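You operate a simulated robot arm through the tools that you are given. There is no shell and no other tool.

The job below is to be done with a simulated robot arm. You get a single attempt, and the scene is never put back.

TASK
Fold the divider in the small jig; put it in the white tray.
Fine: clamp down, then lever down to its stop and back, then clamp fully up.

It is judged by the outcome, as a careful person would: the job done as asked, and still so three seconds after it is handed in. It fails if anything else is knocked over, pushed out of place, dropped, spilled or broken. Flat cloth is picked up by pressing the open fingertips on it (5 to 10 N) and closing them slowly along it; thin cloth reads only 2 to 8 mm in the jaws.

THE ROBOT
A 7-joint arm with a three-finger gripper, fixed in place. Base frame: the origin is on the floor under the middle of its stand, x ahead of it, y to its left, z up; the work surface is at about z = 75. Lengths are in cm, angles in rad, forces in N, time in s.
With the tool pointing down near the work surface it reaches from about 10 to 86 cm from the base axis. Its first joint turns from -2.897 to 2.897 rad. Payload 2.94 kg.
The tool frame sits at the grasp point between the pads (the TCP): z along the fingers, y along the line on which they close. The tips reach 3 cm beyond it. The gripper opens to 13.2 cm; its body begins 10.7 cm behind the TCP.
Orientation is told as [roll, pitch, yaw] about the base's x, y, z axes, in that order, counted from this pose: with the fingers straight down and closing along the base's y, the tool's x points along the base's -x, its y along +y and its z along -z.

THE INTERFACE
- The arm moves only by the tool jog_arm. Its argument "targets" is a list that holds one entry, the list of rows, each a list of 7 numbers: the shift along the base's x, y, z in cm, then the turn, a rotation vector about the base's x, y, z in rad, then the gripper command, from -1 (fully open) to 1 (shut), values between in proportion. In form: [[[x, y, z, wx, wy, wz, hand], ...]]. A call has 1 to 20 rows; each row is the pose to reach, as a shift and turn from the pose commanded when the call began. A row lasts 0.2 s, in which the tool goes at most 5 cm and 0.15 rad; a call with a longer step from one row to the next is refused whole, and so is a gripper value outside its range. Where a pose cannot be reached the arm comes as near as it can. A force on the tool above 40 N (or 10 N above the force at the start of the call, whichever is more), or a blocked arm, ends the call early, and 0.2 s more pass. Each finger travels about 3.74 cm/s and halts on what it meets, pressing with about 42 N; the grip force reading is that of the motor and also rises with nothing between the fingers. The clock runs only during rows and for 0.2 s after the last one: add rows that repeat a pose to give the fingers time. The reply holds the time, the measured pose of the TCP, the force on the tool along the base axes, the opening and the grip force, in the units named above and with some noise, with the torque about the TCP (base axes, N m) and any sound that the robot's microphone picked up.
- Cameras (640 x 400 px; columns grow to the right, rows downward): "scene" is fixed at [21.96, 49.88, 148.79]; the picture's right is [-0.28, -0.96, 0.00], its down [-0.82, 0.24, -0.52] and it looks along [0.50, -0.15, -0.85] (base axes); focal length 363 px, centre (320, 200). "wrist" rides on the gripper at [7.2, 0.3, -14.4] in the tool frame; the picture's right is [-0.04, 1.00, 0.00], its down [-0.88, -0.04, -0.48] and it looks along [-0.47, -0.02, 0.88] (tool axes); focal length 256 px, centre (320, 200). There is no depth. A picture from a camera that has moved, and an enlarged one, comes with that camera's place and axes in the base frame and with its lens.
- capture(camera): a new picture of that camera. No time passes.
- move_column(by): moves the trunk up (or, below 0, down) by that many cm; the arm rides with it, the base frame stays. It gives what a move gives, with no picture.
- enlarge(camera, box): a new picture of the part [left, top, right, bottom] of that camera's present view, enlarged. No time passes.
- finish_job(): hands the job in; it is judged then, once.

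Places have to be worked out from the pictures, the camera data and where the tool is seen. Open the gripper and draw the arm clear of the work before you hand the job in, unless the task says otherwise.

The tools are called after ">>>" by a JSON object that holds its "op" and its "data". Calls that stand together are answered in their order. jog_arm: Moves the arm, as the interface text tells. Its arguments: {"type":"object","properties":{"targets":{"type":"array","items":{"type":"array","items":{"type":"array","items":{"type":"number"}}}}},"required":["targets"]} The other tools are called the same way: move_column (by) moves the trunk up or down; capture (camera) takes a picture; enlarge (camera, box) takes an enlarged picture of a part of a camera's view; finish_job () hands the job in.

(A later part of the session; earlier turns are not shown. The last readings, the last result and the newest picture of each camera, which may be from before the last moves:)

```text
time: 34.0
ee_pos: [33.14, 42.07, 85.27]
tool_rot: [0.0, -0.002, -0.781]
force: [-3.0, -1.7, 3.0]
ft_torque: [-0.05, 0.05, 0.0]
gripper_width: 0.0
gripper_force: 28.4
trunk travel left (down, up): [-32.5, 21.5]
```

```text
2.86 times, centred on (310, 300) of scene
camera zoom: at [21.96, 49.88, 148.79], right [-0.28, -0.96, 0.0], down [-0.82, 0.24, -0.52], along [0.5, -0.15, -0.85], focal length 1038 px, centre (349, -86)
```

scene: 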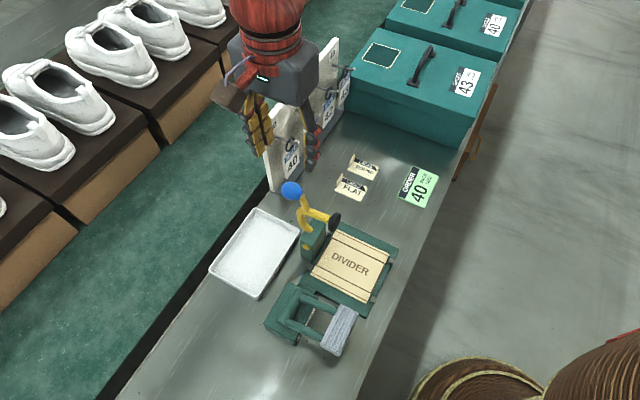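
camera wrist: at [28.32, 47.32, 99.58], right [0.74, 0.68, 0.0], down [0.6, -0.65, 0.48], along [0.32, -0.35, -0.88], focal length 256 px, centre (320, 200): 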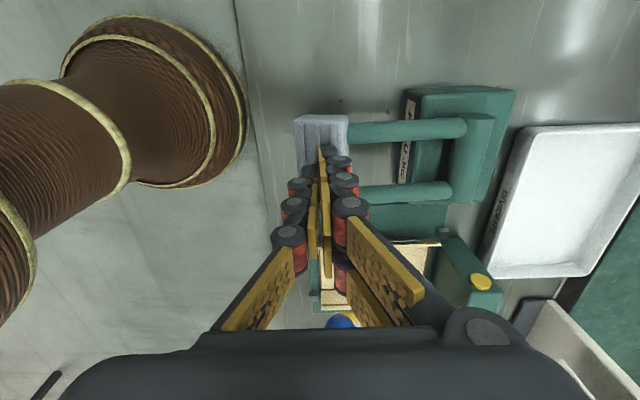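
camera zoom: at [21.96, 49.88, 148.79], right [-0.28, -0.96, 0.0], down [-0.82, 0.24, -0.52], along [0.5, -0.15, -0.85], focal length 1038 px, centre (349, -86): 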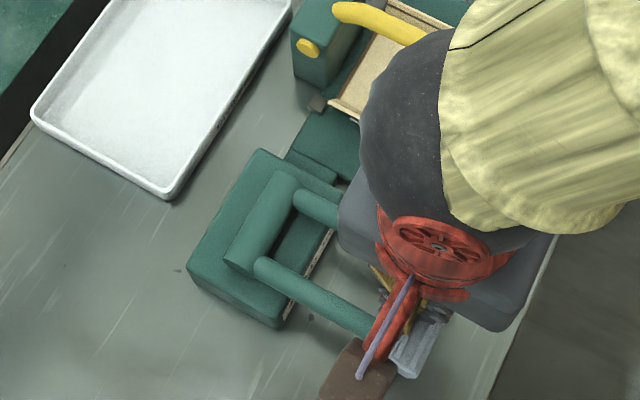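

The lever is going down with only 3 N and the flaps of the divider are rising. I keep pressing along the arc toward the stop.

>>> {"op": "jog_arm", "data": {"targets": [[[0.0, 0.0, -0.5, 0, 0, 0, 1], [0.03, 0.03, -1, 0, 0, 0, 1], [0.07, 0.07, -1.5, 0, 0, 0, 1], [0.12, 0.12, -2, 0, 0, 0, 1], [0.2, 0.2, -2.5, 0, 0, 0, 1], [0.3, 0.3, -3, 0, 0, 0, 1], [0.4, 0.4, -3.5, 0, 0, 0, 1], [0.52, 0.52, -4, 0, 0, 0, 1]]]}}

>>> {"op": "capture", "data": {"camera": "wrist"}}

>>> {"op": "enlarge", "data": {"camera": "scene", "box": [220, 230, 400, 370]}}

```text
time: 35.1
ee_pos: [33.18, 42.13, 83.6]
tool_rot: [0.003, -0.002, -0.782]
force: [-9.9, -12.8, 31.9]
ft_torque: [-0.1, 0.09, 0.01]
gripper_width: 0.03
gripper_force: 29.1
trunk travel left (down, up): [-32.5, 21.5]
stopped in row 5: the force on the tool passed its limit at 50 N (the readings are from after the stop); the commanded pose is now the measured one
```

```text
taken
camera wrist: at [28.35, 47.42, 97.9], right [0.74, 0.68, 0.0], down [0.59, -0.65, 0.48], along [0.33, -0.35, -0.88], focal length 256 px, centre (320, 200)
```

wrist: 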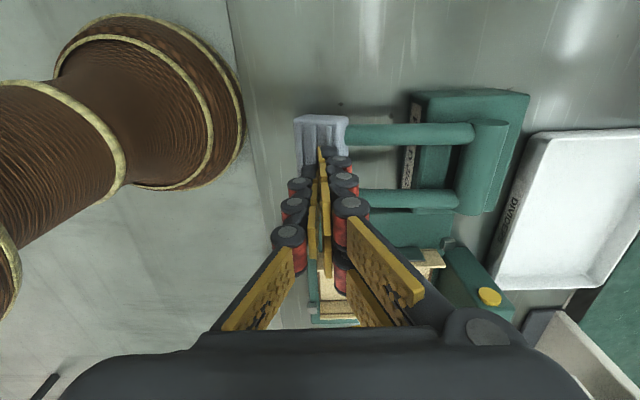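

```text
2.86 times, centred on (310, 300) of scene
camera zoom: at [21.96, 49.88, 148.79], right [-0.28, -0.96, 0.0], down [-0.82, 0.24, -0.52], along [0.5, -0.15, -0.85], focal length 1038 px, centre (349, -86)
```

zoom: 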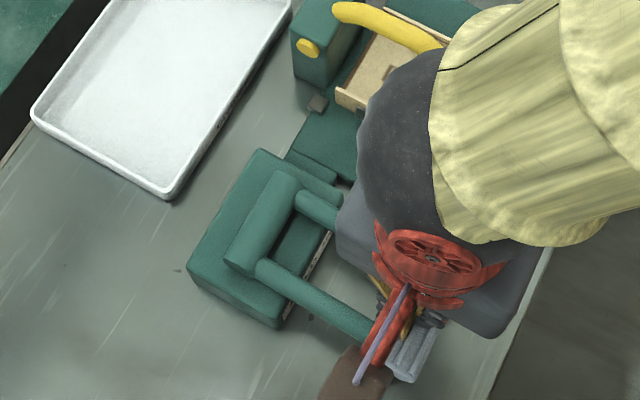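

The stop is reached: force passed 50 N at pedal height about 80.6 and the flaps stand up. Now I raise the hand slowly to see whether the lever comes back by itself.

>>> {"op": "jog_arm", "data": {"targets": [[[0, 0, 0.5, 0, 0, 0, 1], [0, 0, 1, 0, 0, 0, 1], [0, 0, 1.5, 0, 0, 0, 1], [0, 0, 2, 0, 0, 0, 1], [0, 0, 3, 0, 0, 0, 1], [0, 0, 4, 0, 0, 0, 1], [0, 0, 5, 0, 0, 0, 1], [0, 0, 5, 0, 0, 0, 1]]]}}

>>> {"op": "capture", "data": {"camera": "wrist"}}

>>> {"op": "enlarge", "data": {"camera": "scene", "box": [220, 230, 400, 370]}}

```text
time: 36.9
ee_pos: [33.34, 42.19, 88.37]
tool_rot: [0.002, -0.003, -0.782]
force: [0.1, -0.1, 0.9]
ft_torque: [-0.01, 0.01, 0.01]
gripper_width: 0.0
gripper_force: 28.6
trunk travel left (down, up): [-32.5, 21.5]
```

```text
taken
camera wrist: at [28.38, 47.58, 102.6], right [0.74, 0.68, 0.0], down [0.6, -0.65, 0.48], along [0.32, -0.35, -0.88], focal length 256 px, centre (320, 200)
```

wrist: 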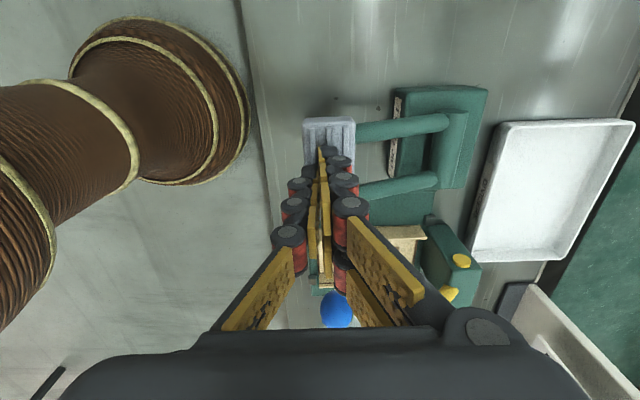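

```text
2.86 times, centred on (310, 300) of scene
camera zoom: at [21.96, 49.88, 148.79], right [-0.28, -0.96, 0.0], down [-0.82, 0.24, -0.52], along [0.5, -0.15, -0.85], focal length 1038 px, centre (349, -86)
```

zoom: 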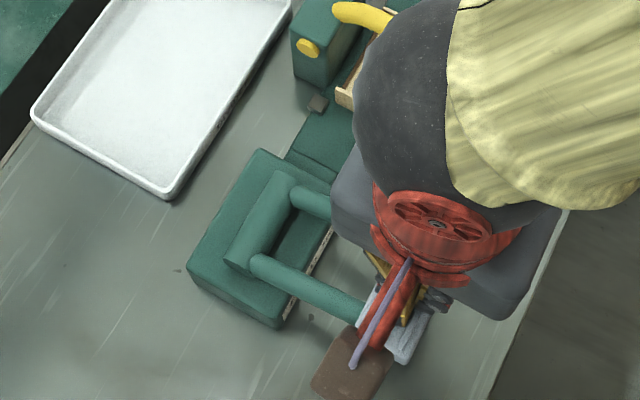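

The lever seems to be following up. I rise further to check that it is fully back.

>>> {"op": "jog_arm", "data": {"targets": [[[0, 0, 3, 0, 0, 0, 1], [0, 0, 6, 0, 0, 0, 1], [0, 0, 9, 0, 0, 0, 1], [0, 0, 12, 0, 0, 0, 1], [0, 0, 15, 0, 0, 0, 1], [3, -3, 17, 0, 0, 0, 1], [6, -6, 18, 0, 0, 0, 1], [9, -9, 18, 0, 0, 0, 0.5], [11, -11, 18, 0, 0, 0, 0], [11, -11, 18, 0, 0, 0, 0]]]}}

>>> {"op": "capture", "data": {"camera": "wrist"}}

>>> {"op": "enlarge", "data": {"camera": "scene", "box": [220, 170, 440, 370]}}

```text
time: 39.1
ee_pos: [44.47, 31.37, 106.28]
tool_rot: [0.002, -0.003, -0.783]
force: [-0.7, -0.9, -0.2]
ft_torque: [0.01, 0.0, 0.01]
gripper_width: 5.15
gripper_force: 0.0
trunk travel left (down, up): [-32.5, 21.5]
```

```text
taken
camera wrist: at [39.55, 36.68, 120.62], right [0.73, 0.68, 0.0], down [0.6, -0.65, 0.48], along [0.33, -0.35, -0.88], focal length 256 px, centre (320, 200)
```

wrist: 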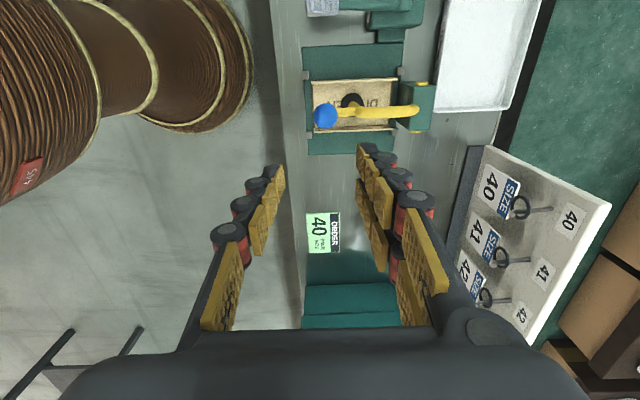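

```text
2.00 times, centred on (330, 270) of scene
camera zoom: at [21.96, 49.88, 148.79], right [-0.28, -0.96, 0.0], down [-0.82, 0.24, -0.52], along [0.5, -0.15, -0.85], focal length 727 px, centre (300, 60)
```

zoom: 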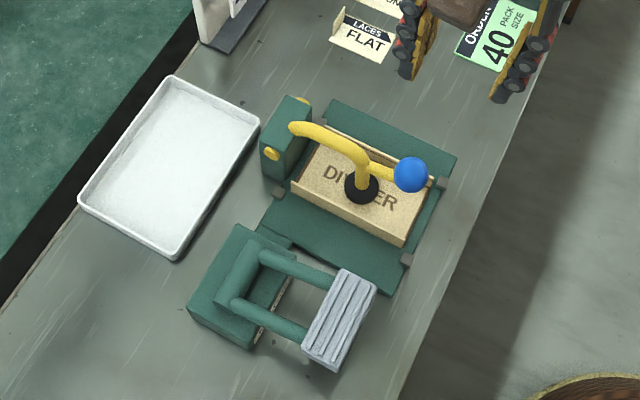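

The lever is fully back, and the divider is now a folded channel with upright flaps. The clamp ball is at about (44.7, 32.2, 84.3). I turn the hand by +90° above it with fingers about 8 cm open.

>>> {"op": "jog_arm", "data": {"targets": [[[0, 0, 0, 0, 0, 0.14, -0.2], [0, 0, 0, 0, 0, 0.28, -0.2], [0, 0, 0, 0, 0, 0.42, -0.2], [0, 0, 0, 0, 0, 0.56, -0.2], [0, 0, 0, 0, 0, 0.7, -0.2], [0, 0, 0, 0, 0, 0.84, -0.2], [0, 0, 0, 0, 0, 0.98, -0.2], [0.1, 0.3, 0, 0, 0, 1.12, -0.2], [0.2, 0.6, 0, 0, 0, 1.26, -0.2], [0.2, 0.8, 0, 0, 0, 1.4, -0.2], [0.2, 0.8, 0, 0, 0, 1.54, -0.2], [0.2, 0.8, 0, 0, 0, 1.57, -0.2], [0.2, 0.8, 0, 0, 0, 1.57, -0.2]]]}}

>>> {"op": "capture", "data": {"camera": "wrist"}}

```text
time: 41.9
ee_pos: [44.76, 32.07, 106.15]
tool_rot: [0.004, -0.001, 0.789]
force: [-0.4, -0.5, -0.1]
ft_torque: [0.01, 0.0, 0.02]
gripper_width: 7.93
gripper_force: 0.1
trunk travel left (down, up): [-32.5, 21.5]
```

```text
taken
camera wrist: at [39.38, 27.13, 120.58], right [-0.68, 0.73, 0.0], down [0.65, 0.6, 0.48], along [0.35, 0.32, -0.88], focal length 256 px, centre (320, 200)
```

wrist: 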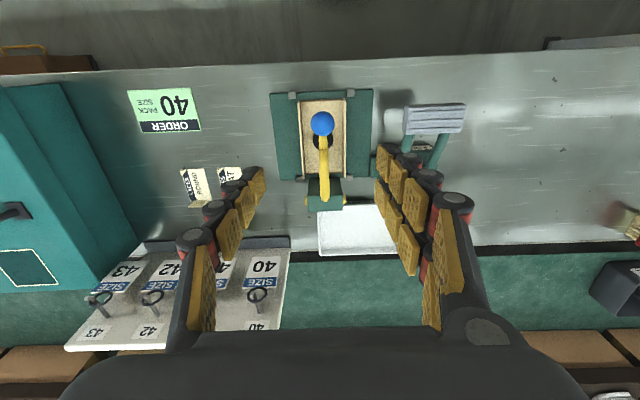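

The ball is right below. I descend to a little above it first and check alignment.

>>> {"op": "jog_arm", "data": {"targets": [[[0, 0.05, -3, 0, 0, 0, -0.2], [0, 0.1, -6, 0, 0, 0, -0.2], [0, 0.15, -9, 0, 0, 0, -0.2], [0, 0.2, -12, 0, 0, 0, -0.2], [0, 0.2, -14, 0, 0, 0, -0.2], [0, 0.2, -16, 0, 0, 0, -0.2], [0, 0.2, -16, 0, 0, 0, -0.2]]]}}

>>> {"op": "capture", "data": {"camera": "wrist"}}

```text
time: 43.5
ee_pos: [44.66, 32.42, 90.29]
tool_rot: [0.006, -0.001, 0.788]
force: [-0.2, 0.3, -0.3]
ft_torque: [-0.02, 0.01, -0.03]
gripper_width: 7.91
gripper_force: 0.1
trunk travel left (down, up): [-32.5, 21.5]
```

```text
taken
camera wrist: at [39.38, 27.4, 104.69], right [-0.68, 0.74, 0.0], down [0.65, 0.59, 0.48], along [0.35, 0.32, -0.88], focal length 256 px, centre (320, 200)
```

wrist: 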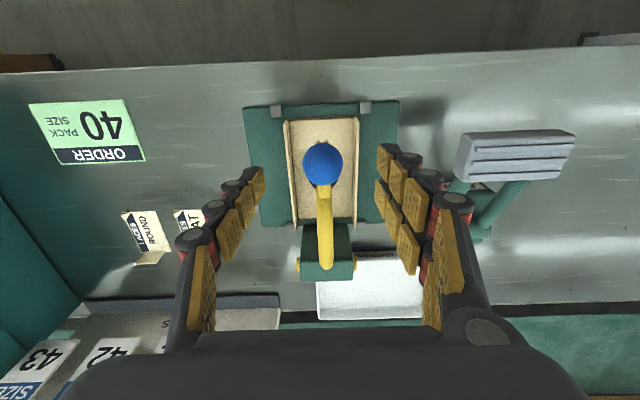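

Well aligned. I descend the last 5.6 cm and close on the ball.

>>> {"op": "jog_arm", "data": {"targets": [[[0.05, 0.1, -2, 0, 0, 0, -0.2], [0.08, 0.2, -4, 0, 0, 0, -0.2], [0.08, 0.2, -5.4, 0, 0, 0, -0.2], [0.08, 0.2, -5.4, 0, 0, 0, -0.1], [0.08, 0.2, -5.4, 0, 0, 0, 0.1], [0.08, 0.2, -5.4, 0, 0, 0, 0.3], [0.08, 0.2, -5.4, 0, 0, 0, 0.5], [0.08, 0.2, -5.4, 0, 0, 0, 0.58], [0.08, 0.2, -5.4, 0, 0, 0, 0.58], [0.08, 0.2, -5.4, 0, 0, 0, 0.58]]]}}

>>> {"op": "capture", "data": {"camera": "wrist"}}

```text
time: 45.7
ee_pos: [44.66, 32.68, 84.84]
tool_rot: [0.0, -0.003, 0.787]
force: [-5.7, 4.8, -0.9]
ft_torque: [-0.15, -0.15, 0.04]
gripper_width: 3.03
gripper_force: 33.9
trunk travel left (down, up): [-32.5, 21.5]
```

```text
taken
camera wrist: at [39.4, 27.71, 99.21], right [-0.68, 0.74, 0.0], down [0.65, 0.59, 0.48], along [0.35, 0.32, -0.88], focal length 256 px, centre (320, 200)
```

wrist: 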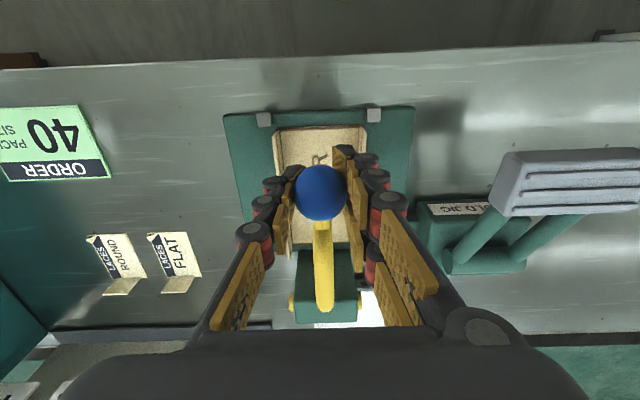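

Ball gripped again. I fitted the arc from the earlier readings (centre at z≈83, r≈13.3) and now lift the clamp through the first 30°.

>>> {"op": "jog_arm", "data": {"targets": [[[0.08, 0.08, 0.57, 0, 0, 0, 0.6], [0.17, 0.17, 1.14, 0, 0, 0, 0.6], [0.29, 0.29, 1.7, 0, 0, 0, 0.6], [0.41, 0.41, 2.25, 0, 0, 0, 0.6], [0.56, 0.56, 2.79, 0, 0, 0, 0.6], [0.72, 0.72, 3.32, 0, 0, 0, 0.6], [0.9, 0.9, 3.84, 0, 0, 0, 0.6], [1.09, 1.09, 4.35, 0, 0, 0, 0.6]]]}}

>>> {"op": "capture", "data": {"camera": "wrist"}}

>>> {"op": "enlarge", "data": {"camera": "scene", "box": [260, 170, 440, 320]}}

```text
time: 47.5
ee_pos: [45.82, 33.79, 89.32]
tool_rot: [0.002, 0.001, 0.788]
force: [-6.2, 14.4, -13.9]
ft_torque: [-0.83, 0.68, 0.08]
gripper_width: 3.0
gripper_force: 45.4
trunk travel left (down, up): [-32.5, 21.5]
```

```text
taken
camera wrist: at [40.45, 28.78, 103.65], right [-0.68, 0.74, 0.0], down [0.65, 0.6, 0.48], along [0.35, 0.32, -0.88], focal length 256 px, centre (320, 200)
```

wrist: 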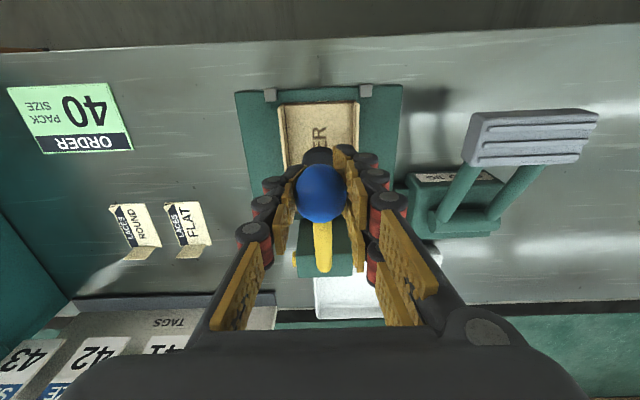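

```text
2.67 times, centred on (350, 245) of scene
camera zoom: at [21.96, 49.88, 148.79], right [-0.28, -0.96, 0.0], down [-0.82, 0.24, -0.52], along [0.5, -0.15, -0.85], focal length 969 px, centre (240, 80)
```

zoom: 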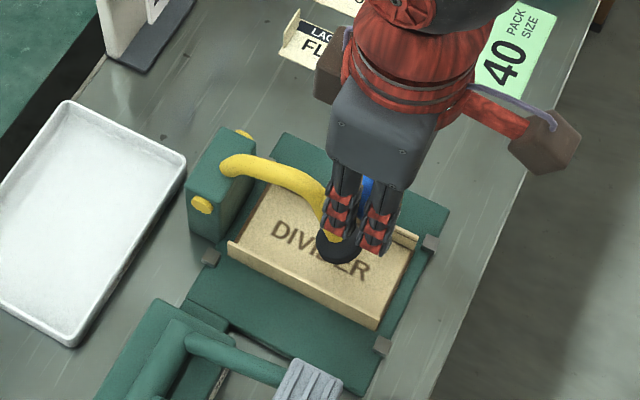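

The clamp is rising and the divider stays put. I continue the swing through the next 40°, with a slight sideways correction.

>>> {"op": "jog_arm", "data": {"targets": [[[0.16, 0.26, 0.5, 0, 0, 0, 0.6], [0.34, 0.54, 0.98, 0, 0, 0, 0.6], [0.58, 0.78, 1.45, 0, 0, 0, 0.6], [0.83, 1.03, 1.91, 0, 0, 0, 0.6], [1.1, 1.3, 2.35, 0, 0, 0, 0.6], [1.38, 1.58, 2.77, 0, 0, 0, 0.6], [1.67, 1.87, 3.18, 0, 0, 0, 0.6], [1.98, 2.18, 3.56, 0, 0, 0, 0.6], [2.3, 2.5, 3.93, 0, 0, 0, 0.6], [2.62, 2.82, 4.28, 0, 0, 0, 0.6], [2.96, 3.16, 4.6, 0, 0, 0, 0.6], [3.31, 3.51, 4.91, 0, 0, 0, 0.6], [3.67, 3.87, 5.19, 0, 0, 0, 0.6], [4.04, 4.24, 5.46, 0, 0, 0, 0.6], [4.41, 4.61, 5.69, 0, 0, 0, 0.6], [4.79, 4.99, 5.91, 0, 0, 0, 0.6]]]}}

>>> {"op": "enlarge", "data": {"camera": "scene", "box": [240, 130, 440, 320]}}

```text
time: 50.9
ee_pos: [50.71, 38.65, 95.11]
tool_rot: [0.004, -0.002, 0.787]
force: [-7.0, -2.3, -9.3]
ft_torque: [-0.91, 0.78, -0.05]
gripper_width: 3.01
gripper_force: 44.3
trunk travel left (down, up): [-32.5, 21.5]
```

```text
2.11 times, centred on (340, 225) of scene
camera zoom: at [21.96, 49.88, 148.79], right [-0.28, -0.96, 0.0], down [-0.82, 0.24, -0.52], along [0.5, -0.15, -0.85], focal length 765 px, centre (278, 147)
```

zoom: 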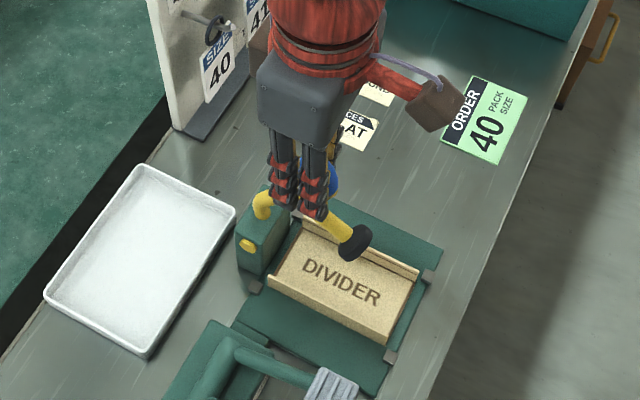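

Moving well, 60° done. I continue to about 90°.

>>> {"op": "jog_arm", "data": {"targets": [[[0.39, 0.39, 0.16, 0, 0, 0, 0.6], [0.78, 0.78, 0.33, 0, 0, 0, 0.6], [1.18, 1.18, 0.46, 0, 0, 0, 0.6], [1.58, 1.58, 0.58, 0, 0, 0, 0.6], [1.99, 1.99, 0.66, 0, 0, 0, 0.6], [2.39, 2.39, 0.74, 0, 0, 0, 0.6], [2.8, 2.8, 0.78, 0, 0, 0, 0.6], [3.21, 3.21, 0.8, 0, 0, 0, 0.6], [3.62, 3.62, 0.78, 0, 0, 0, 0.6], [4.03, 4.03, 0.75, 0, 0, 0, 0.6], [4.44, 4.44, 0.68, 0, 0, 0, 0.6], [4.84, 4.84, 0.6, 0, 0, 0, 0.6]]]}}

>>> {"op": "enlarge", "data": {"camera": "scene", "box": [220, 110, 420, 300]}}

```text
time: 53.5
ee_pos: [55.46, 43.44, 95.73]
tool_rot: [0.004, -0.003, 0.785]
force: [-3.9, -7.1, -6.7]
ft_torque: [-0.66, 0.77, -0.08]
gripper_width: 3.03
gripper_force: 44.8
trunk travel left (down, up): [-32.5, 21.5]
```

```text
2.11 times, centred on (320, 205) of scene
camera zoom: at [21.96, 49.88, 148.79], right [-0.28, -0.96, 0.0], down [-0.82, 0.24, -0.52], along [0.5, -0.15, -0.85], focal length 765 px, centre (320, 190)
```

zoom: 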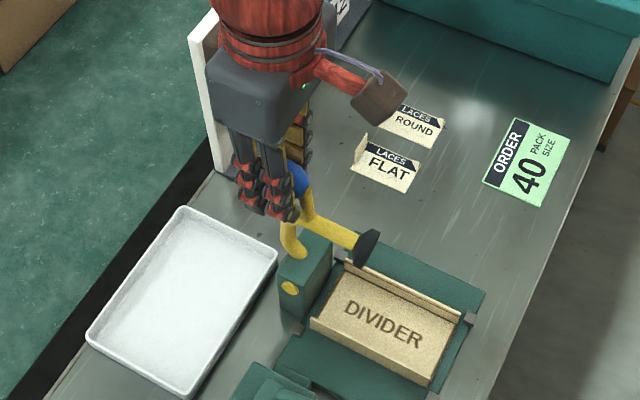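

Nearly up. I push on toward the clamp's upper stop until the force shows it.

>>> {"op": "jog_arm", "data": {"targets": [[[0.4, 0.4, -0.11, 0, 0, 0, 0.6], [0.8, 0.8, -0.24, 0, 0, 0, 0.6], [1.2, 1.2, -0.39, 0, 0, 0, 0.6], [1.59, 1.59, -0.58, 0, 0, 0, 0.6], [1.97, 1.97, -0.79, 0, 0, 0, 0.6]]]}}

>>> {"op": "enlarge", "data": {"camera": "scene", "box": [220, 110, 420, 300]}}

```text
time: 54.7
ee_pos: [57.11, 45.12, 95.08]
tool_rot: [0.002, 0.004, 0.788]
force: [-20.0, -21.8, 3.1]
ft_torque: [-0.61, 0.57, 0.16]
gripper_width: 3.05
gripper_force: 45.0
trunk travel left (down, up): [-32.5, 21.5]
```

```text
2.11 times, centred on (320, 205) of scene
camera zoom: at [21.96, 49.88, 148.79], right [-0.28, -0.96, 0.0], down [-0.82, 0.24, -0.52], along [0.5, -0.15, -0.85], focal length 765 px, centre (320, 190)
```

zoom: 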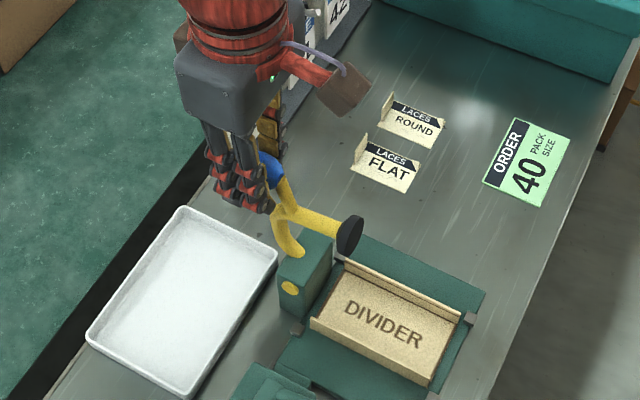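

About 30 N push-back along the swing, so the clamp is at its upper stop, matching its starting position. I relax the push slightly, open the fingers and check that it stays.

>>> {"op": "jog_arm", "data": {"targets": [[[-0.2, -0.2, 0, 0, 0, 0, 0.45], [-0.25, -0.25, 0, 0, 0, 0, 0.2], [-0.25, -0.25, 0, 0, 0, 0, 0], [-0.25, -0.25, 0, 0, 0, 0, -0.2], [-0.25, -0.25, 0, 0, 0, 0, -0.2], [-0.25, -0.25, 0, 0, 0, 0, -0.2]]]}}

>>> {"op": "capture", "data": {"camera": "wrist"}}

>>> {"op": "enlarge", "data": {"camera": "scene", "box": [220, 110, 420, 300]}}

```text
time: 56.1
ee_pos: [57.17, 44.99, 95.02]
tool_rot: [0.004, 0.0, 0.788]
force: [0.5, 0.5, -0.5]
ft_torque: [0.0, -0.02, -0.03]
gripper_width: 7.9
gripper_force: 0.1
trunk travel left (down, up): [-32.5, 21.5]
```

```text
taken
camera wrist: at [51.85, 40.14, 109.35], right [-0.68, 0.74, 0.0], down [0.65, 0.59, 0.48], along [0.35, 0.32, -0.88], focal length 256 px, centre (320, 200)
```

wrist: 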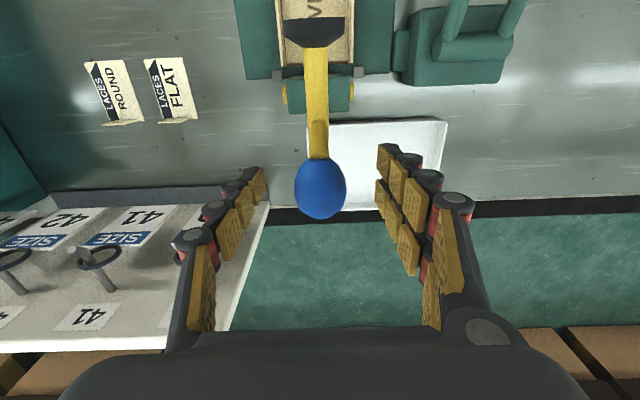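

```text
2.11 times, centred on (320, 205) of scene
camera zoom: at [21.96, 49.88, 148.79], right [-0.28, -0.96, 0.0], down [-0.82, 0.24, -0.52], along [0.5, -0.15, -0.85], focal length 765 px, centre (320, 190)
```

zoom: 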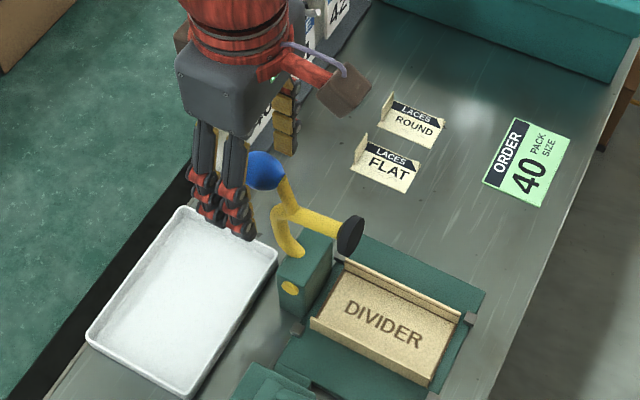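

The clamp stays fully up. I rise and move to a viewpoint to study the folded divider.

>>> {"op": "jog_arm", "data": {"targets": [[[0, 0, 3, 0, 0, 0, -0.2], [0, 0, 6, 0, 0, 0, -0.2], [0, 0, 9, 0, 0, 0, -0.2], [0, 0, 12, 0, 0, 0, -0.2], [-3, -3, 13, 0, 0, 0, -0.2], [-6, -6, 13, 0, 0, 0, -0.2], [-9, -9, 13, 0, 0, 0, -0.2], [-12, -12, 13, 0, 0, 0, -0.2], [-13, -13, 11, 0, 0, 0, -0.2], [-14, -14, 9, 0, 0, 0, -0.2], [-14, -14, 7, 0, 0, 0, -0.2], [-14, -14, 7, 0, 0, 0, -0.2]]]}}

>>> {"op": "capture", "data": {"camera": "wrist"}}

>>> {"op": "enlarge", "data": {"camera": "scene", "box": [270, 170, 420, 330]}}

```text
time: 58.7
ee_pos: [43.32, 31.06, 102.09]
tool_rot: [0.004, -0.002, 0.788]
force: [0.3, 0.1, -0.3]
ft_torque: [-0.01, 0.01, 0.02]
gripper_width: 7.9
gripper_force: 0.0
trunk travel left (down, up): [-32.5, 21.5]
```

```text
taken
camera wrist: at [37.95, 26.08, 116.42], right [-0.68, 0.74, 0.0], down [0.65, 0.59, 0.48], along [0.35, 0.32, -0.88], focal length 256 px, centre (320, 200)
```

wrist: 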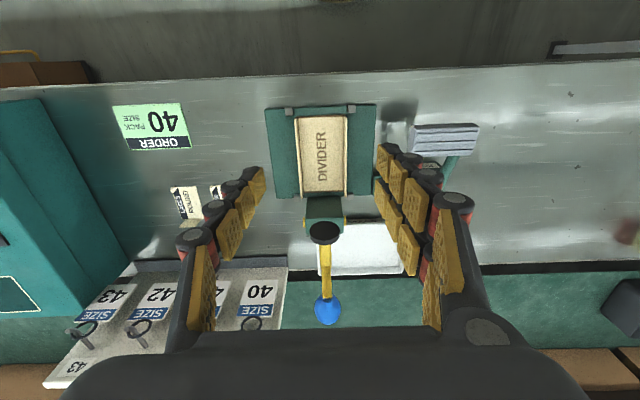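

```text
2.50 times, centred on (345, 250) of scene
camera zoom: at [21.96, 49.88, 148.79], right [-0.28, -0.96, 0.0], down [-0.82, 0.24, -0.52], along [0.5, -0.15, -0.85], focal length 908 px, centre (258, 75)
```

zoom: 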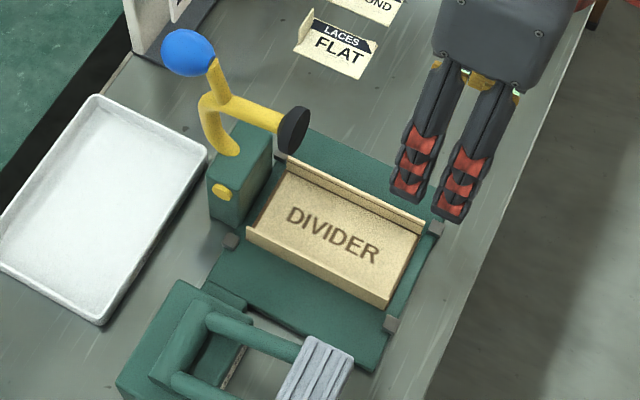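

>>> {"op": "enlarge", "data": {"camera": "wrist", "box": [255, 90, 385, 240]}}

>>> {"op": "enlarge", "data": {"camera": "scene", "box": [310, 215, 400, 310]}}

```text
2.67 times, centred on (320, 165) of wrist
camera zoom: at [37.95, 26.08, 116.42], right [-0.68, 0.74, 0.0], down [0.65, 0.59, 0.48], along [0.35, 0.32, -0.88], focal length 683 px, centre (320, 293)
```

zoom: 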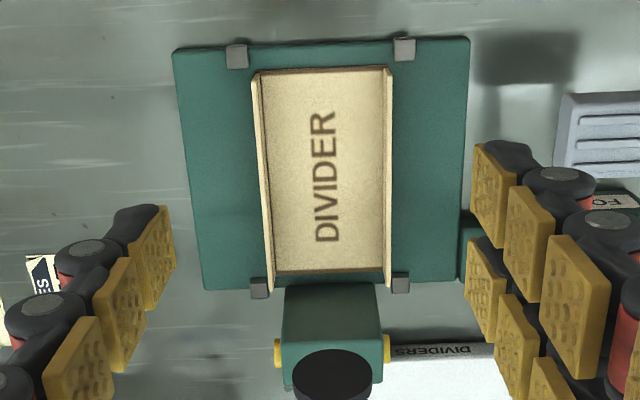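

```text
4.21 times, centred on (355, 262) of scene
camera zoom: at [21.96, 49.88, 148.79], right [-0.28, -0.96, 0.0], down [-0.82, 0.24, -0.52], along [0.5, -0.15, -0.85], focal length 1530 px, centre (173, -63)
```

zoom: 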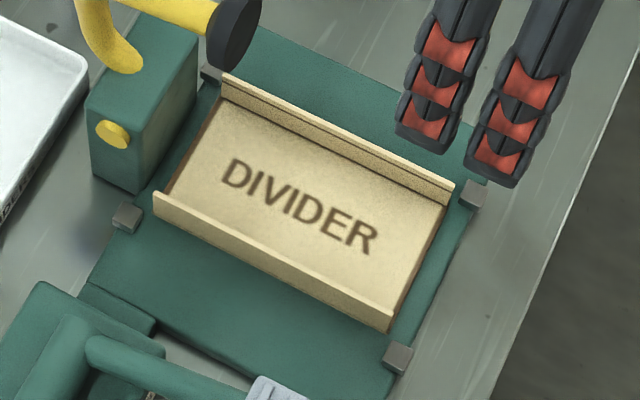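

The folded divider's base top is at about z = 76.3, near wall runs along the middle at about (44.9, 37.9) with its top near z = 78. I'll pinch this near wall off the clamp side, at about (43.1, 36.1); first I move above it with the jaws about 4 cm open.

>>> {"op": "jog_arm", "data": {"targets": [[[0, 1.5, -1, 0, 0, 0, 0], [-0.1, 3, -2, 0, 0, 0, 0.2], [-0.2, 4.3, -4, 0, 0, 0, 0.36], [-0.2, 5.07, -6, 0, 0, 0, 0.36], [-0.2, 5.07, -8, 0, 0, 0, 0.36], [-0.2, 5.07, -10, 0, 0, 0, 0.36], [-0.2, 5.07, -10, 0, 0, 0, 0.36]]]}}

>>> {"op": "capture", "data": {"camera": "wrist"}}

>>> {"op": "enlarge", "data": {"camera": "scene", "box": [260, 150, 440, 330]}}

```text
time: 60.3
ee_pos: [43.17, 36.33, 91.98]
tool_rot: [0.004, -0.001, 0.787]
force: [0.4, -0.3, -0.3]
ft_torque: [0.0, 0.01, -0.04]
gripper_width: 4.21
gripper_force: 0.1
trunk travel left (down, up): [-32.5, 21.5]
```

```text
taken
camera wrist: at [37.78, 31.27, 106.28], right [-0.68, 0.74, 0.0], down [0.65, 0.59, 0.48], along [0.35, 0.32, -0.88], focal length 256 px, centre (320, 200)
```

wrist: 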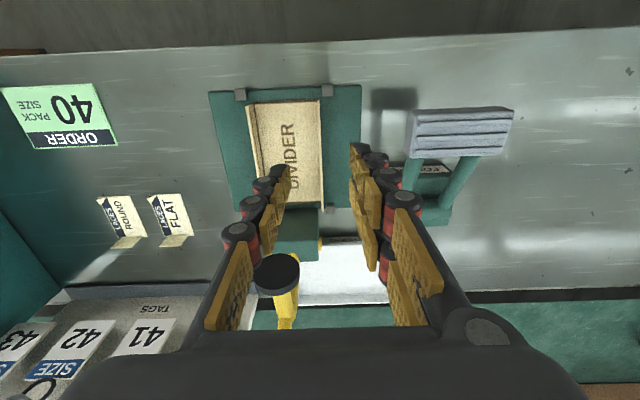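

```text
2.22 times, centred on (350, 240) of scene
camera zoom: at [21.96, 49.88, 148.79], right [-0.28, -0.96, 0.0], down [-0.82, 0.24, -0.52], along [0.5, -0.15, -0.85], focal length 808 px, centre (253, 111)
```

zoom: 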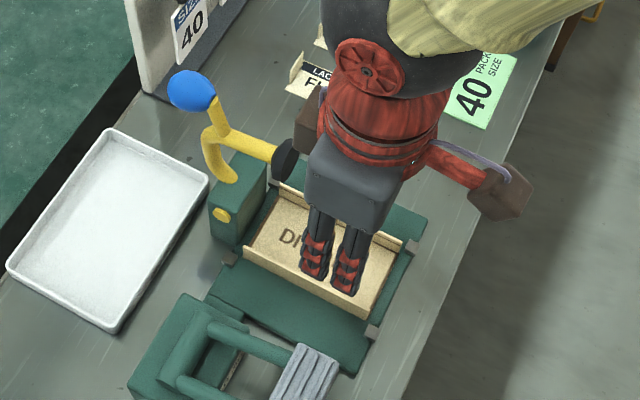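

The clamp pad appears close behind the hand, so before going lower I check what sits on that side of the hand.

>>> {"op": "enlarge", "data": {"camera": "scene", "box": [320, 150, 420, 290]}}

>>> {"op": "enlarge", "data": {"camera": "wrist", "box": [200, 80, 420, 340]}}

```text
2.86 times, centred on (370, 220) of scene
camera zoom: at [21.96, 49.88, 148.79], right [-0.28, -0.96, 0.0], down [-0.82, 0.24, -0.52], along [0.5, -0.15, -0.85], focal length 1038 px, centre (177, 143)
```

zoom: 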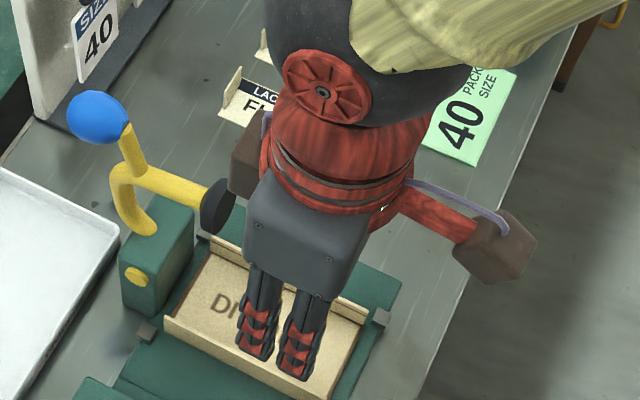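

```text
1.54 times, centred on (310, 210) of wrist
camera zoom: at [37.78, 31.27, 106.28], right [-0.68, 0.74, 0.0], down [0.65, 0.59, 0.48], along [0.35, 0.32, -0.88], focal length 394 px, centre (335, 185)
```

zoom: 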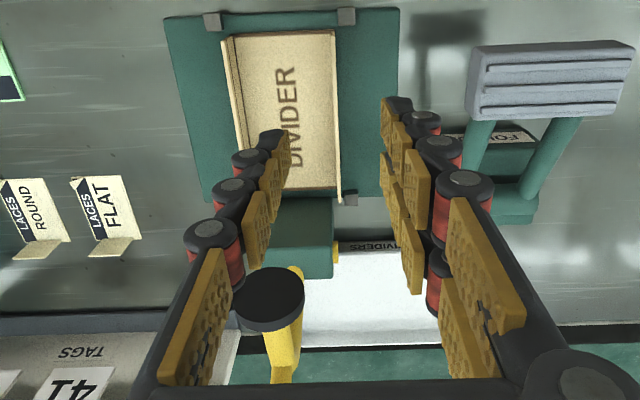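

A second housing on the hand's clamp side would come close to the clamp pad if I went down upright. So I lean the hand by 0.4 rad away from the clamp (toward the base), keeping the closing direction across the wall, and shift a bit away too.

>>> {"op": "jog_arm", "data": {"targets": [[[-0.2, -0.2, 0, 0.07, -0.07, 0, 0.36], [-0.4, -0.45, 0, 0.14, -0.14, 0, 0.36], [-0.6, -0.7, 0, 0.21, -0.21, 0, 0.36], [-0.77, -0.93, 0, 0.283, -0.283, 0, 0.36], [-0.77, -0.93, -2, 0.283, -0.283, 0, 0.36], [-0.77, -0.93, -4, 0.283, -0.283, 0, 0.36], [-0.77, -0.93, -4, 0.283, -0.283, 0, 0.36]]]}}

>>> {"op": "capture", "data": {"camera": "wrist"}}

>>> {"op": "enlarge", "data": {"camera": "scene", "box": [290, 150, 470, 310]}}

```text
time: 61.9
ee_pos: [42.1, 35.26, 87.97]
tool_rot: [0.0, -0.401, 0.788]
force: [-0.4, -0.9, 0.1]
ft_torque: [-0.01, 0.0, 0.0]
gripper_width: 4.22
gripper_force: 0.1
trunk travel left (down, up): [-32.5, 21.5]
```

```text
taken
camera wrist: at [33.28, 26.73, 98.3], right [-0.68, 0.73, 0.02], down [0.47, 0.41, 0.78], along [0.56, 0.54, -0.62], focal length 256 px, centre (320, 200)
```

wrist: 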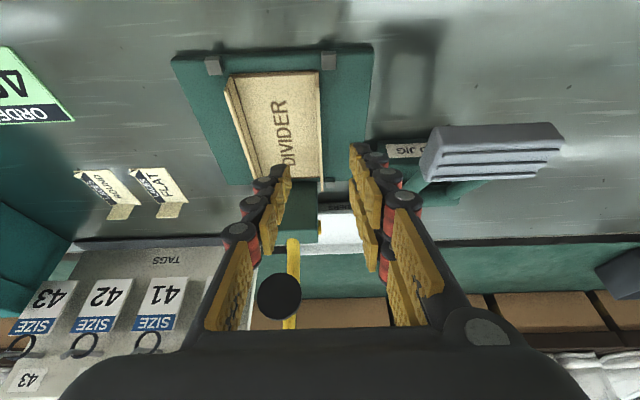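

```text
2.50 times, centred on (380, 230) of scene
camera zoom: at [21.96, 49.88, 148.79], right [-0.28, -0.96, 0.0], down [-0.82, 0.24, -0.52], along [0.5, -0.15, -0.85], focal length 908 px, centre (170, 125)
```

zoom: 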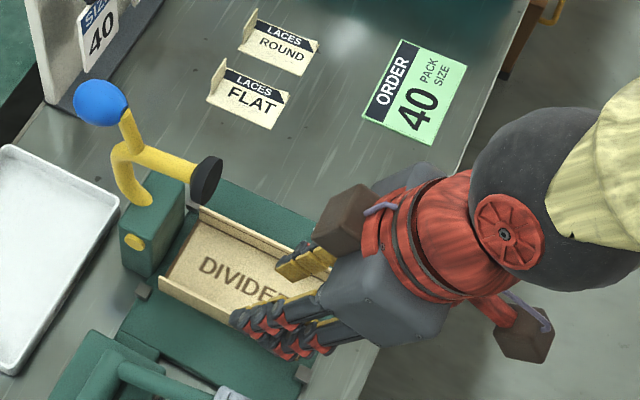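

The lean clears the clamp pad well, and the near wall is centred between the fingers in the closing direction. I descend toward the wall.

>>> {"op": "jog_arm", "data": {"targets": [[[0.05, 0.05, -1.5, 0, 0, 0, 0.36], [0.1, 0.1, -3, 0, 0, 0, 0.36], [0.15, 0.15, -4.5, 0, 0, 0, 0.36], [0.2, 0.2, -5.8, 0, 0, 0, 0.36], [0.2, 0.2, -6.5, 0, 0, 0, 0.36], [0.2, 0.2, -6.5, 0, 0, 0, 0.36]]]}}

>>> {"op": "enlarge", "data": {"camera": "wrist", "box": [200, 40, 440, 280]}}

>>> {"op": "enlarge", "data": {"camera": "scene", "box": [300, 200, 440, 320]}}

```text
time: 63.3
ee_pos: [42.28, 35.56, 81.42]
tool_rot: [0.002, -0.4, 0.788]
force: [-0.8, 0.0, 0.0]
ft_torque: [0.04, 0.01, -0.02]
gripper_width: 4.22
gripper_force: 0.0
trunk travel left (down, up): [-32.5, 21.5]
```

```text
1.67 times, centred on (320, 160) of wrist
camera zoom: at [33.54, 26.95, 91.87], right [-0.68, 0.73, 0.02], down [0.47, 0.41, 0.78], along [0.56, 0.54, -0.62], focal length 427 px, centre (320, 267)
```

zoom: 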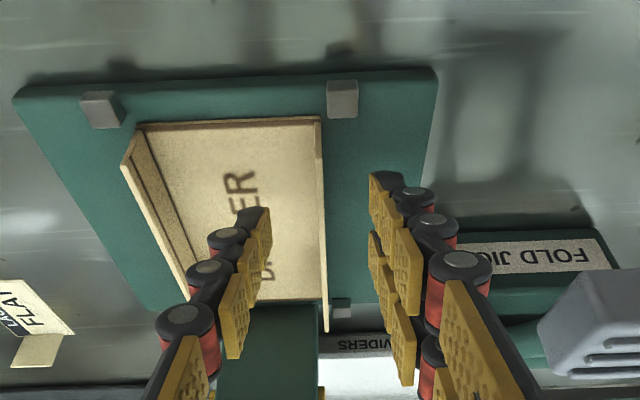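

```text
3.33 times, centred on (370, 260) of scene
camera zoom: at [21.96, 49.88, 148.79], right [-0.28, -0.96, 0.0], down [-0.82, 0.24, -0.52], along [0.5, -0.15, -0.85], focal length 1211 px, centre (153, 0)
```

zoom: 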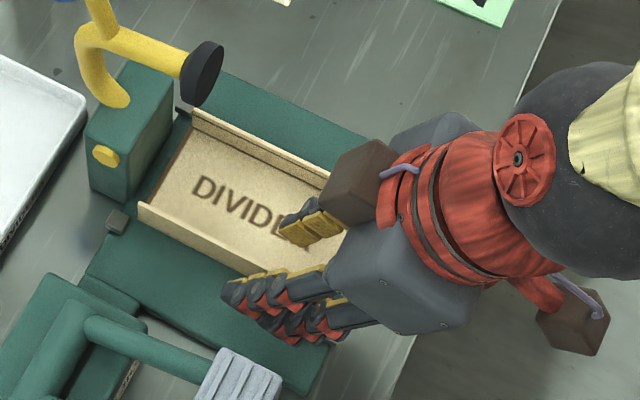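

The wall lies midway between the inner and outer fingers. I lower the last 0.9 cm slowly, watching for contact.

>>> {"op": "jog_arm", "data": {"targets": [[[0, 0, -0.3, 0, 0, 0, 0.36], [0, 0, -0.6, 0, 0, 0, 0.36], [0, 0, -0.9, 0, 0, 0, 0.36], [0, 0, -0.9, 0, 0, 0, 0.36]]]}}

>>> {"op": "enlarge", "data": {"camera": "wrist", "box": [200, 40, 440, 280]}}

>>> {"op": "enlarge", "data": {"camera": "scene", "box": [330, 230, 400, 310]}}

```text
time: 64.3
ee_pos: [42.31, 35.5, 80.49]
tool_rot: [0.002, -0.4, 0.786]
force: [0.9, 0.2, 0.8]
ft_torque: [0.0, -0.03, 0.01]
gripper_width: 4.23
gripper_force: 0.0
trunk travel left (down, up): [-32.5, 21.5]
```

```text
1.67 times, centred on (320, 160) of wrist
camera zoom: at [33.55, 26.95, 90.96], right [-0.68, 0.73, 0.02], down [0.47, 0.41, 0.78], along [0.56, 0.54, -0.62], focal length 427 px, centre (320, 267)
```

zoom: 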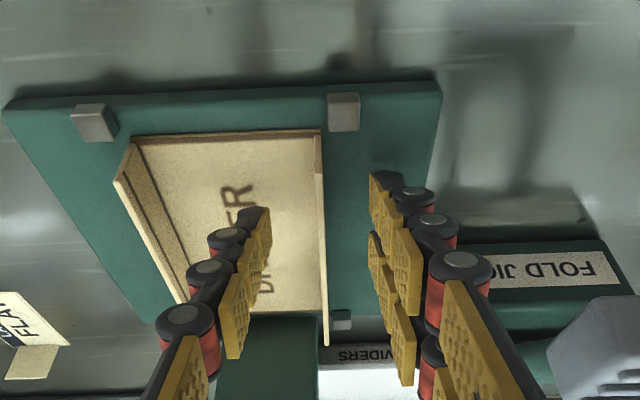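

```text
5.00 times, centred on (365, 270) of scene
camera zoom: at [21.96, 49.88, 148.79], right [-0.28, -0.96, 0.0], down [-0.82, 0.24, -0.52], along [0.5, -0.15, -0.85], focal length 1817 px, centre (95, -150)
```

zoom: 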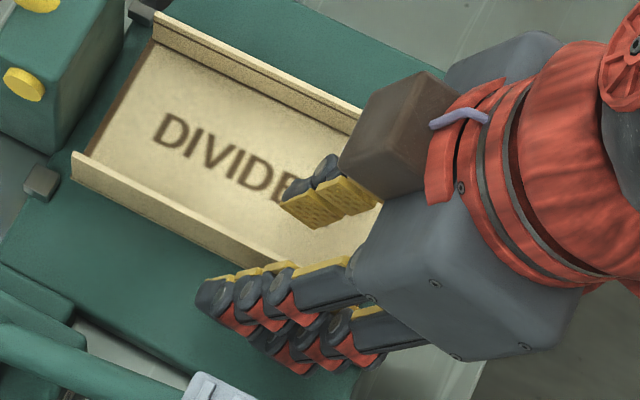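

No contact yet; I go down in small steps until a light touch or enough overlap.

>>> {"op": "jog_arm", "data": {"targets": [[[0, 0, -0.15, 0, 0, 0, 0.36], [0, 0, -0.3, 0, 0, 0, 0.36], [0, 0, -0.4, 0, 0, 0, 0.36], [0, 0, -0.4, 0, 0, 0, 0.36]]]}}

```text
time: 65.3
ee_pos: [42.36, 35.5, 80.06]
tool_rot: [0.001, -0.4, 0.788]
force: [0.1, 1.0, 0.2]
ft_torque: [0.0, -0.02, 0.01]
gripper_width: 4.21
gripper_force: 0.1
trunk travel left (down, up): [-32.5, 21.5]
```

>>> {"op": "jog_arm", "data": {"targets": [[[0, 0, -0.15, 0, 0, 0, 0.36], [0, 0, -0.3, 0, 0, 0, 0.36], [0, 0, -0.3, 0, 0, 0, 0.36]]]}}

>>> {"op": "enlarge", "data": {"camera": "wrist", "box": [240, 80, 400, 240]}}

```text
time: 66.1
ee_pos: [42.24, 35.48, 79.97]
tool_rot: [0.002, -0.401, 0.787]
force: [0.0, 0.3, 0.9]
ft_torque: [0.02, -0.01, -0.04]
gripper_width: 4.23
gripper_force: 0.0
trunk travel left (down, up): [-32.5, 21.5]
```

```text
2.50 times, centred on (320, 160) of wrist
camera zoom: at [33.49, 26.92, 90.28], right [-0.68, 0.73, 0.02], down [0.47, 0.41, 0.78], along [0.56, 0.54, -0.62], focal length 640 px, centre (320, 300)
```

zoom: 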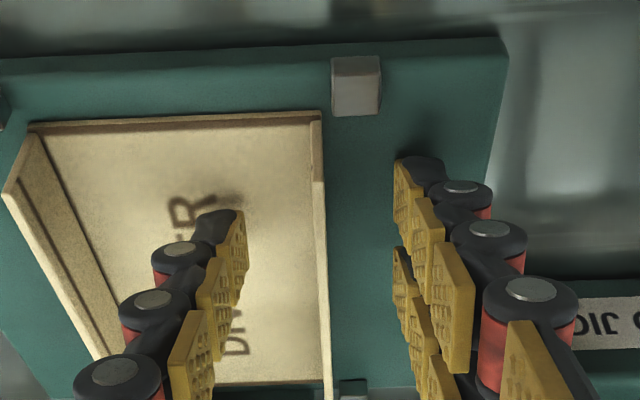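

No contact yet, with about 1 cm overlap on the wall. I close the fingers slowly on the wall.

>>> {"op": "jog_arm", "data": {"targets": [[[0, 0, 0, 0, 0, 0, 0.45], [0, 0, 0, 0, 0, 0, 0.55], [0, 0, 0, 0, 0, 0, 0.65], [0, 0, 0, 0, 0, 0, 0.75], [0, 0, 0, 0, 0, 0, 0.85], [0, 0, 0, 0, 0, 0, 0.95], [0, 0, 0, 0, 0, 0, 1], [0, 0, 0, 0, 0, 0, 1]]]}}

>>> {"op": "enlarge", "data": {"camera": "wrist", "box": [200, 40, 440, 280]}}

>>> {"op": "enlarge", "data": {"camera": "scene", "box": [310, 210, 410, 320]}}

```text
time: 67.9
ee_pos: [42.42, 35.46, 79.86]
tool_rot: [0.002, -0.401, 0.786]
force: [0.0, -1.3, 0.7]
ft_torque: [0.01, 0.03, 0.03]
gripper_width: 0.56
gripper_force: 31.5
trunk travel left (down, up): [-32.5, 21.5]
```

```text
1.67 times, centred on (320, 160) of wrist
camera zoom: at [33.5, 26.92, 90.28], right [-0.68, 0.73, 0.02], down [0.47, 0.41, 0.78], along [0.56, 0.54, -0.62], focal length 427 px, centre (320, 267)
```

zoom: 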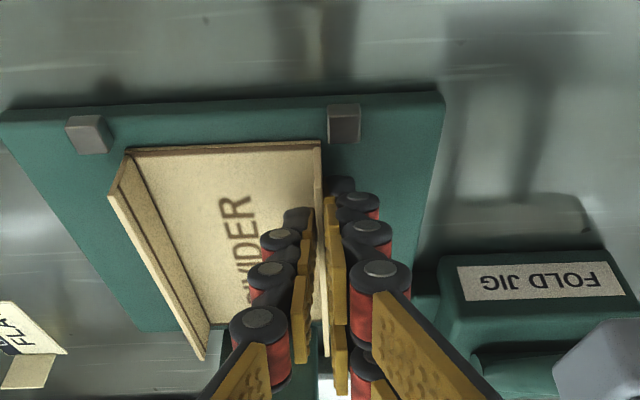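

```text
3.64 times, centred on (360, 265) of scene
camera zoom: at [21.96, 49.88, 148.79], right [-0.28, -0.96, 0.0], down [-0.82, 0.24, -0.52], along [0.5, -0.15, -0.85], focal length 1321 px, centre (174, -36)
```

zoom: 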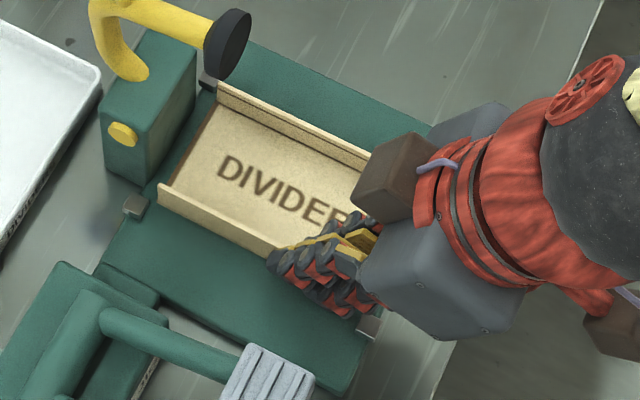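

The wall is held (0.56 cm in the jaws). I lift 2 cm gently and look.

>>> {"op": "jog_arm", "data": {"targets": [[[0, 0, 0.4, 0, 0, 0, 1], [0, 0, 0.8, 0, 0, 0, 1], [0, 0, 1.2, 0, 0, 0, 1], [0, 0, 1.6, 0, 0, 0, 1], [0, 0, 2, 0, 0, 0, 1], [0, 0, 2, 0, 0, 0, 1]]]}}

>>> {"op": "enlarge", "data": {"camera": "wrist", "box": [200, 40, 440, 280]}}

>>> {"op": "enlarge", "data": {"camera": "scene", "box": [310, 210, 410, 320]}}

```text
time: 69.3
ee_pos: [42.48, 35.42, 81.87]
tool_rot: [0.001, -0.401, 0.786]
force: [0.9, -0.8, -0.4]
ft_torque: [-0.01, 0.03, -0.02]
gripper_width: 0.59
gripper_force: 32.3
trunk travel left (down, up): [-32.5, 21.5]
```

```text
1.67 times, centred on (320, 160) of wrist
camera zoom: at [33.56, 26.93, 92.33], right [-0.68, 0.73, 0.02], down [0.47, 0.41, 0.78], along [0.56, 0.54, -0.62], focal length 427 px, centre (320, 267)
```

zoom: 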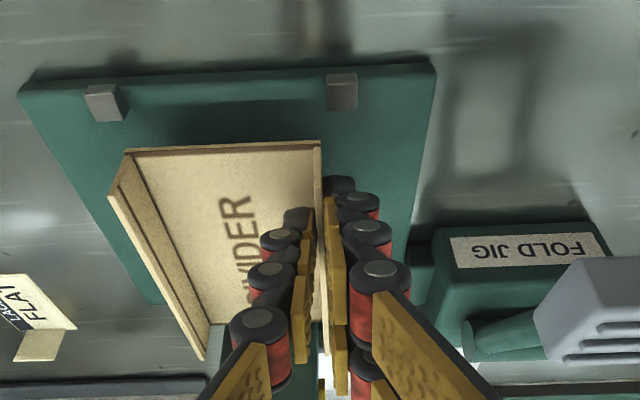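

```text
3.64 times, centred on (360, 265) of scene
camera zoom: at [21.96, 49.88, 148.79], right [-0.28, -0.96, 0.0], down [-0.82, 0.24, -0.52], along [0.5, -0.15, -0.85], focal length 1321 px, centre (174, -36)
```

zoom: 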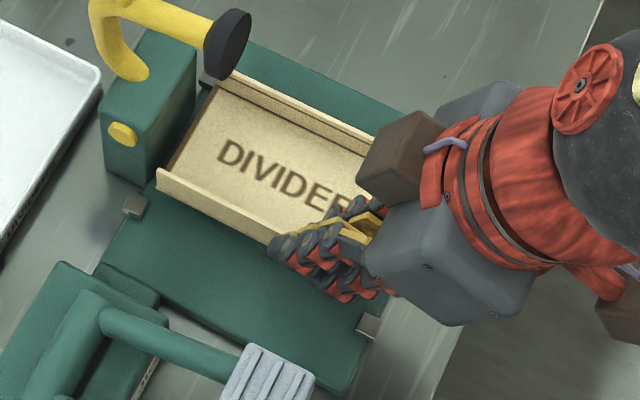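

The divider comes up rigidly with the fold kept. I lift 2 cm more and draw it away from under the clamp pad, toward the base.

>>> {"op": "jog_arm", "data": {"targets": [[[0, 0, 0.8, 0, 0, 0, 1], [0, 0, 1.6, 0, 0, 0, 1], [0, 0, 2.2, 0, 0, 0, 1], [-0.7, -0.7, 2.4, 0, 0, 0, 1], [-1.6, -1.6, 2.4, 0, 0, 0, 1], [-2.6, -2.6, 2.4, 0, 0, 0, 1], [-3.6, -3.6, 2.4, 0, 0, 0, 1], [-4.6, -4.6, 2.4, 0, 0, 0, 1], [-5.6, -5.6, 2.4, 0, 0, 0, 1], [-6.6, -6.6, 2.4, 0, 0, 0, 1], [-7.3, -7.3, 2.4, 0, 0, 0, 1], [-7.3, -7.3, 2.4, 0, 0, 0, 1]]]}}

>>> {"op": "capture", "data": {"camera": "wrist"}}

>>> {"op": "capture", "data": {"camera": "scene"}}

```text
time: 71.9
ee_pos: [35.09, 27.95, 84.31]
tool_rot: [0.002, -0.401, 0.786]
force: [0.4, 1.4, -0.7]
ft_torque: [-0.01, 0.04, 0.02]
gripper_width: 0.62
gripper_force: 31.9
trunk travel left (down, up): [-32.5, 21.5]
```

```text
taken
camera wrist: at [26.22, 19.55, 94.72], right [-0.68, 0.73, 0.02], down [0.47, 0.41, 0.78], along [0.56, 0.54, -0.62], focal length 256 px, centre (320, 200)
```

wrist: 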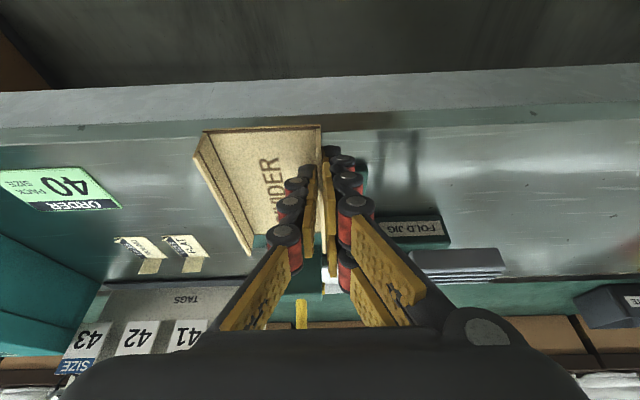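

```text
taken
```

scene: 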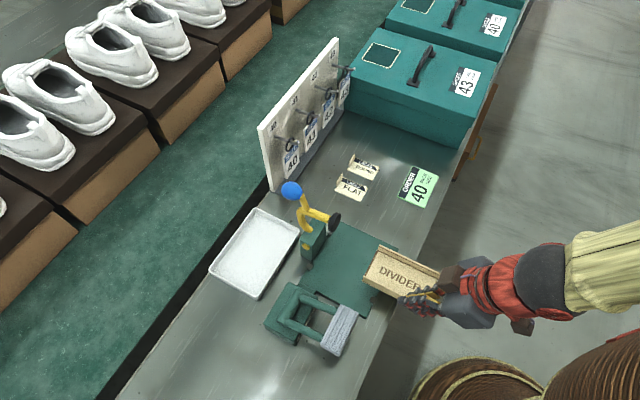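

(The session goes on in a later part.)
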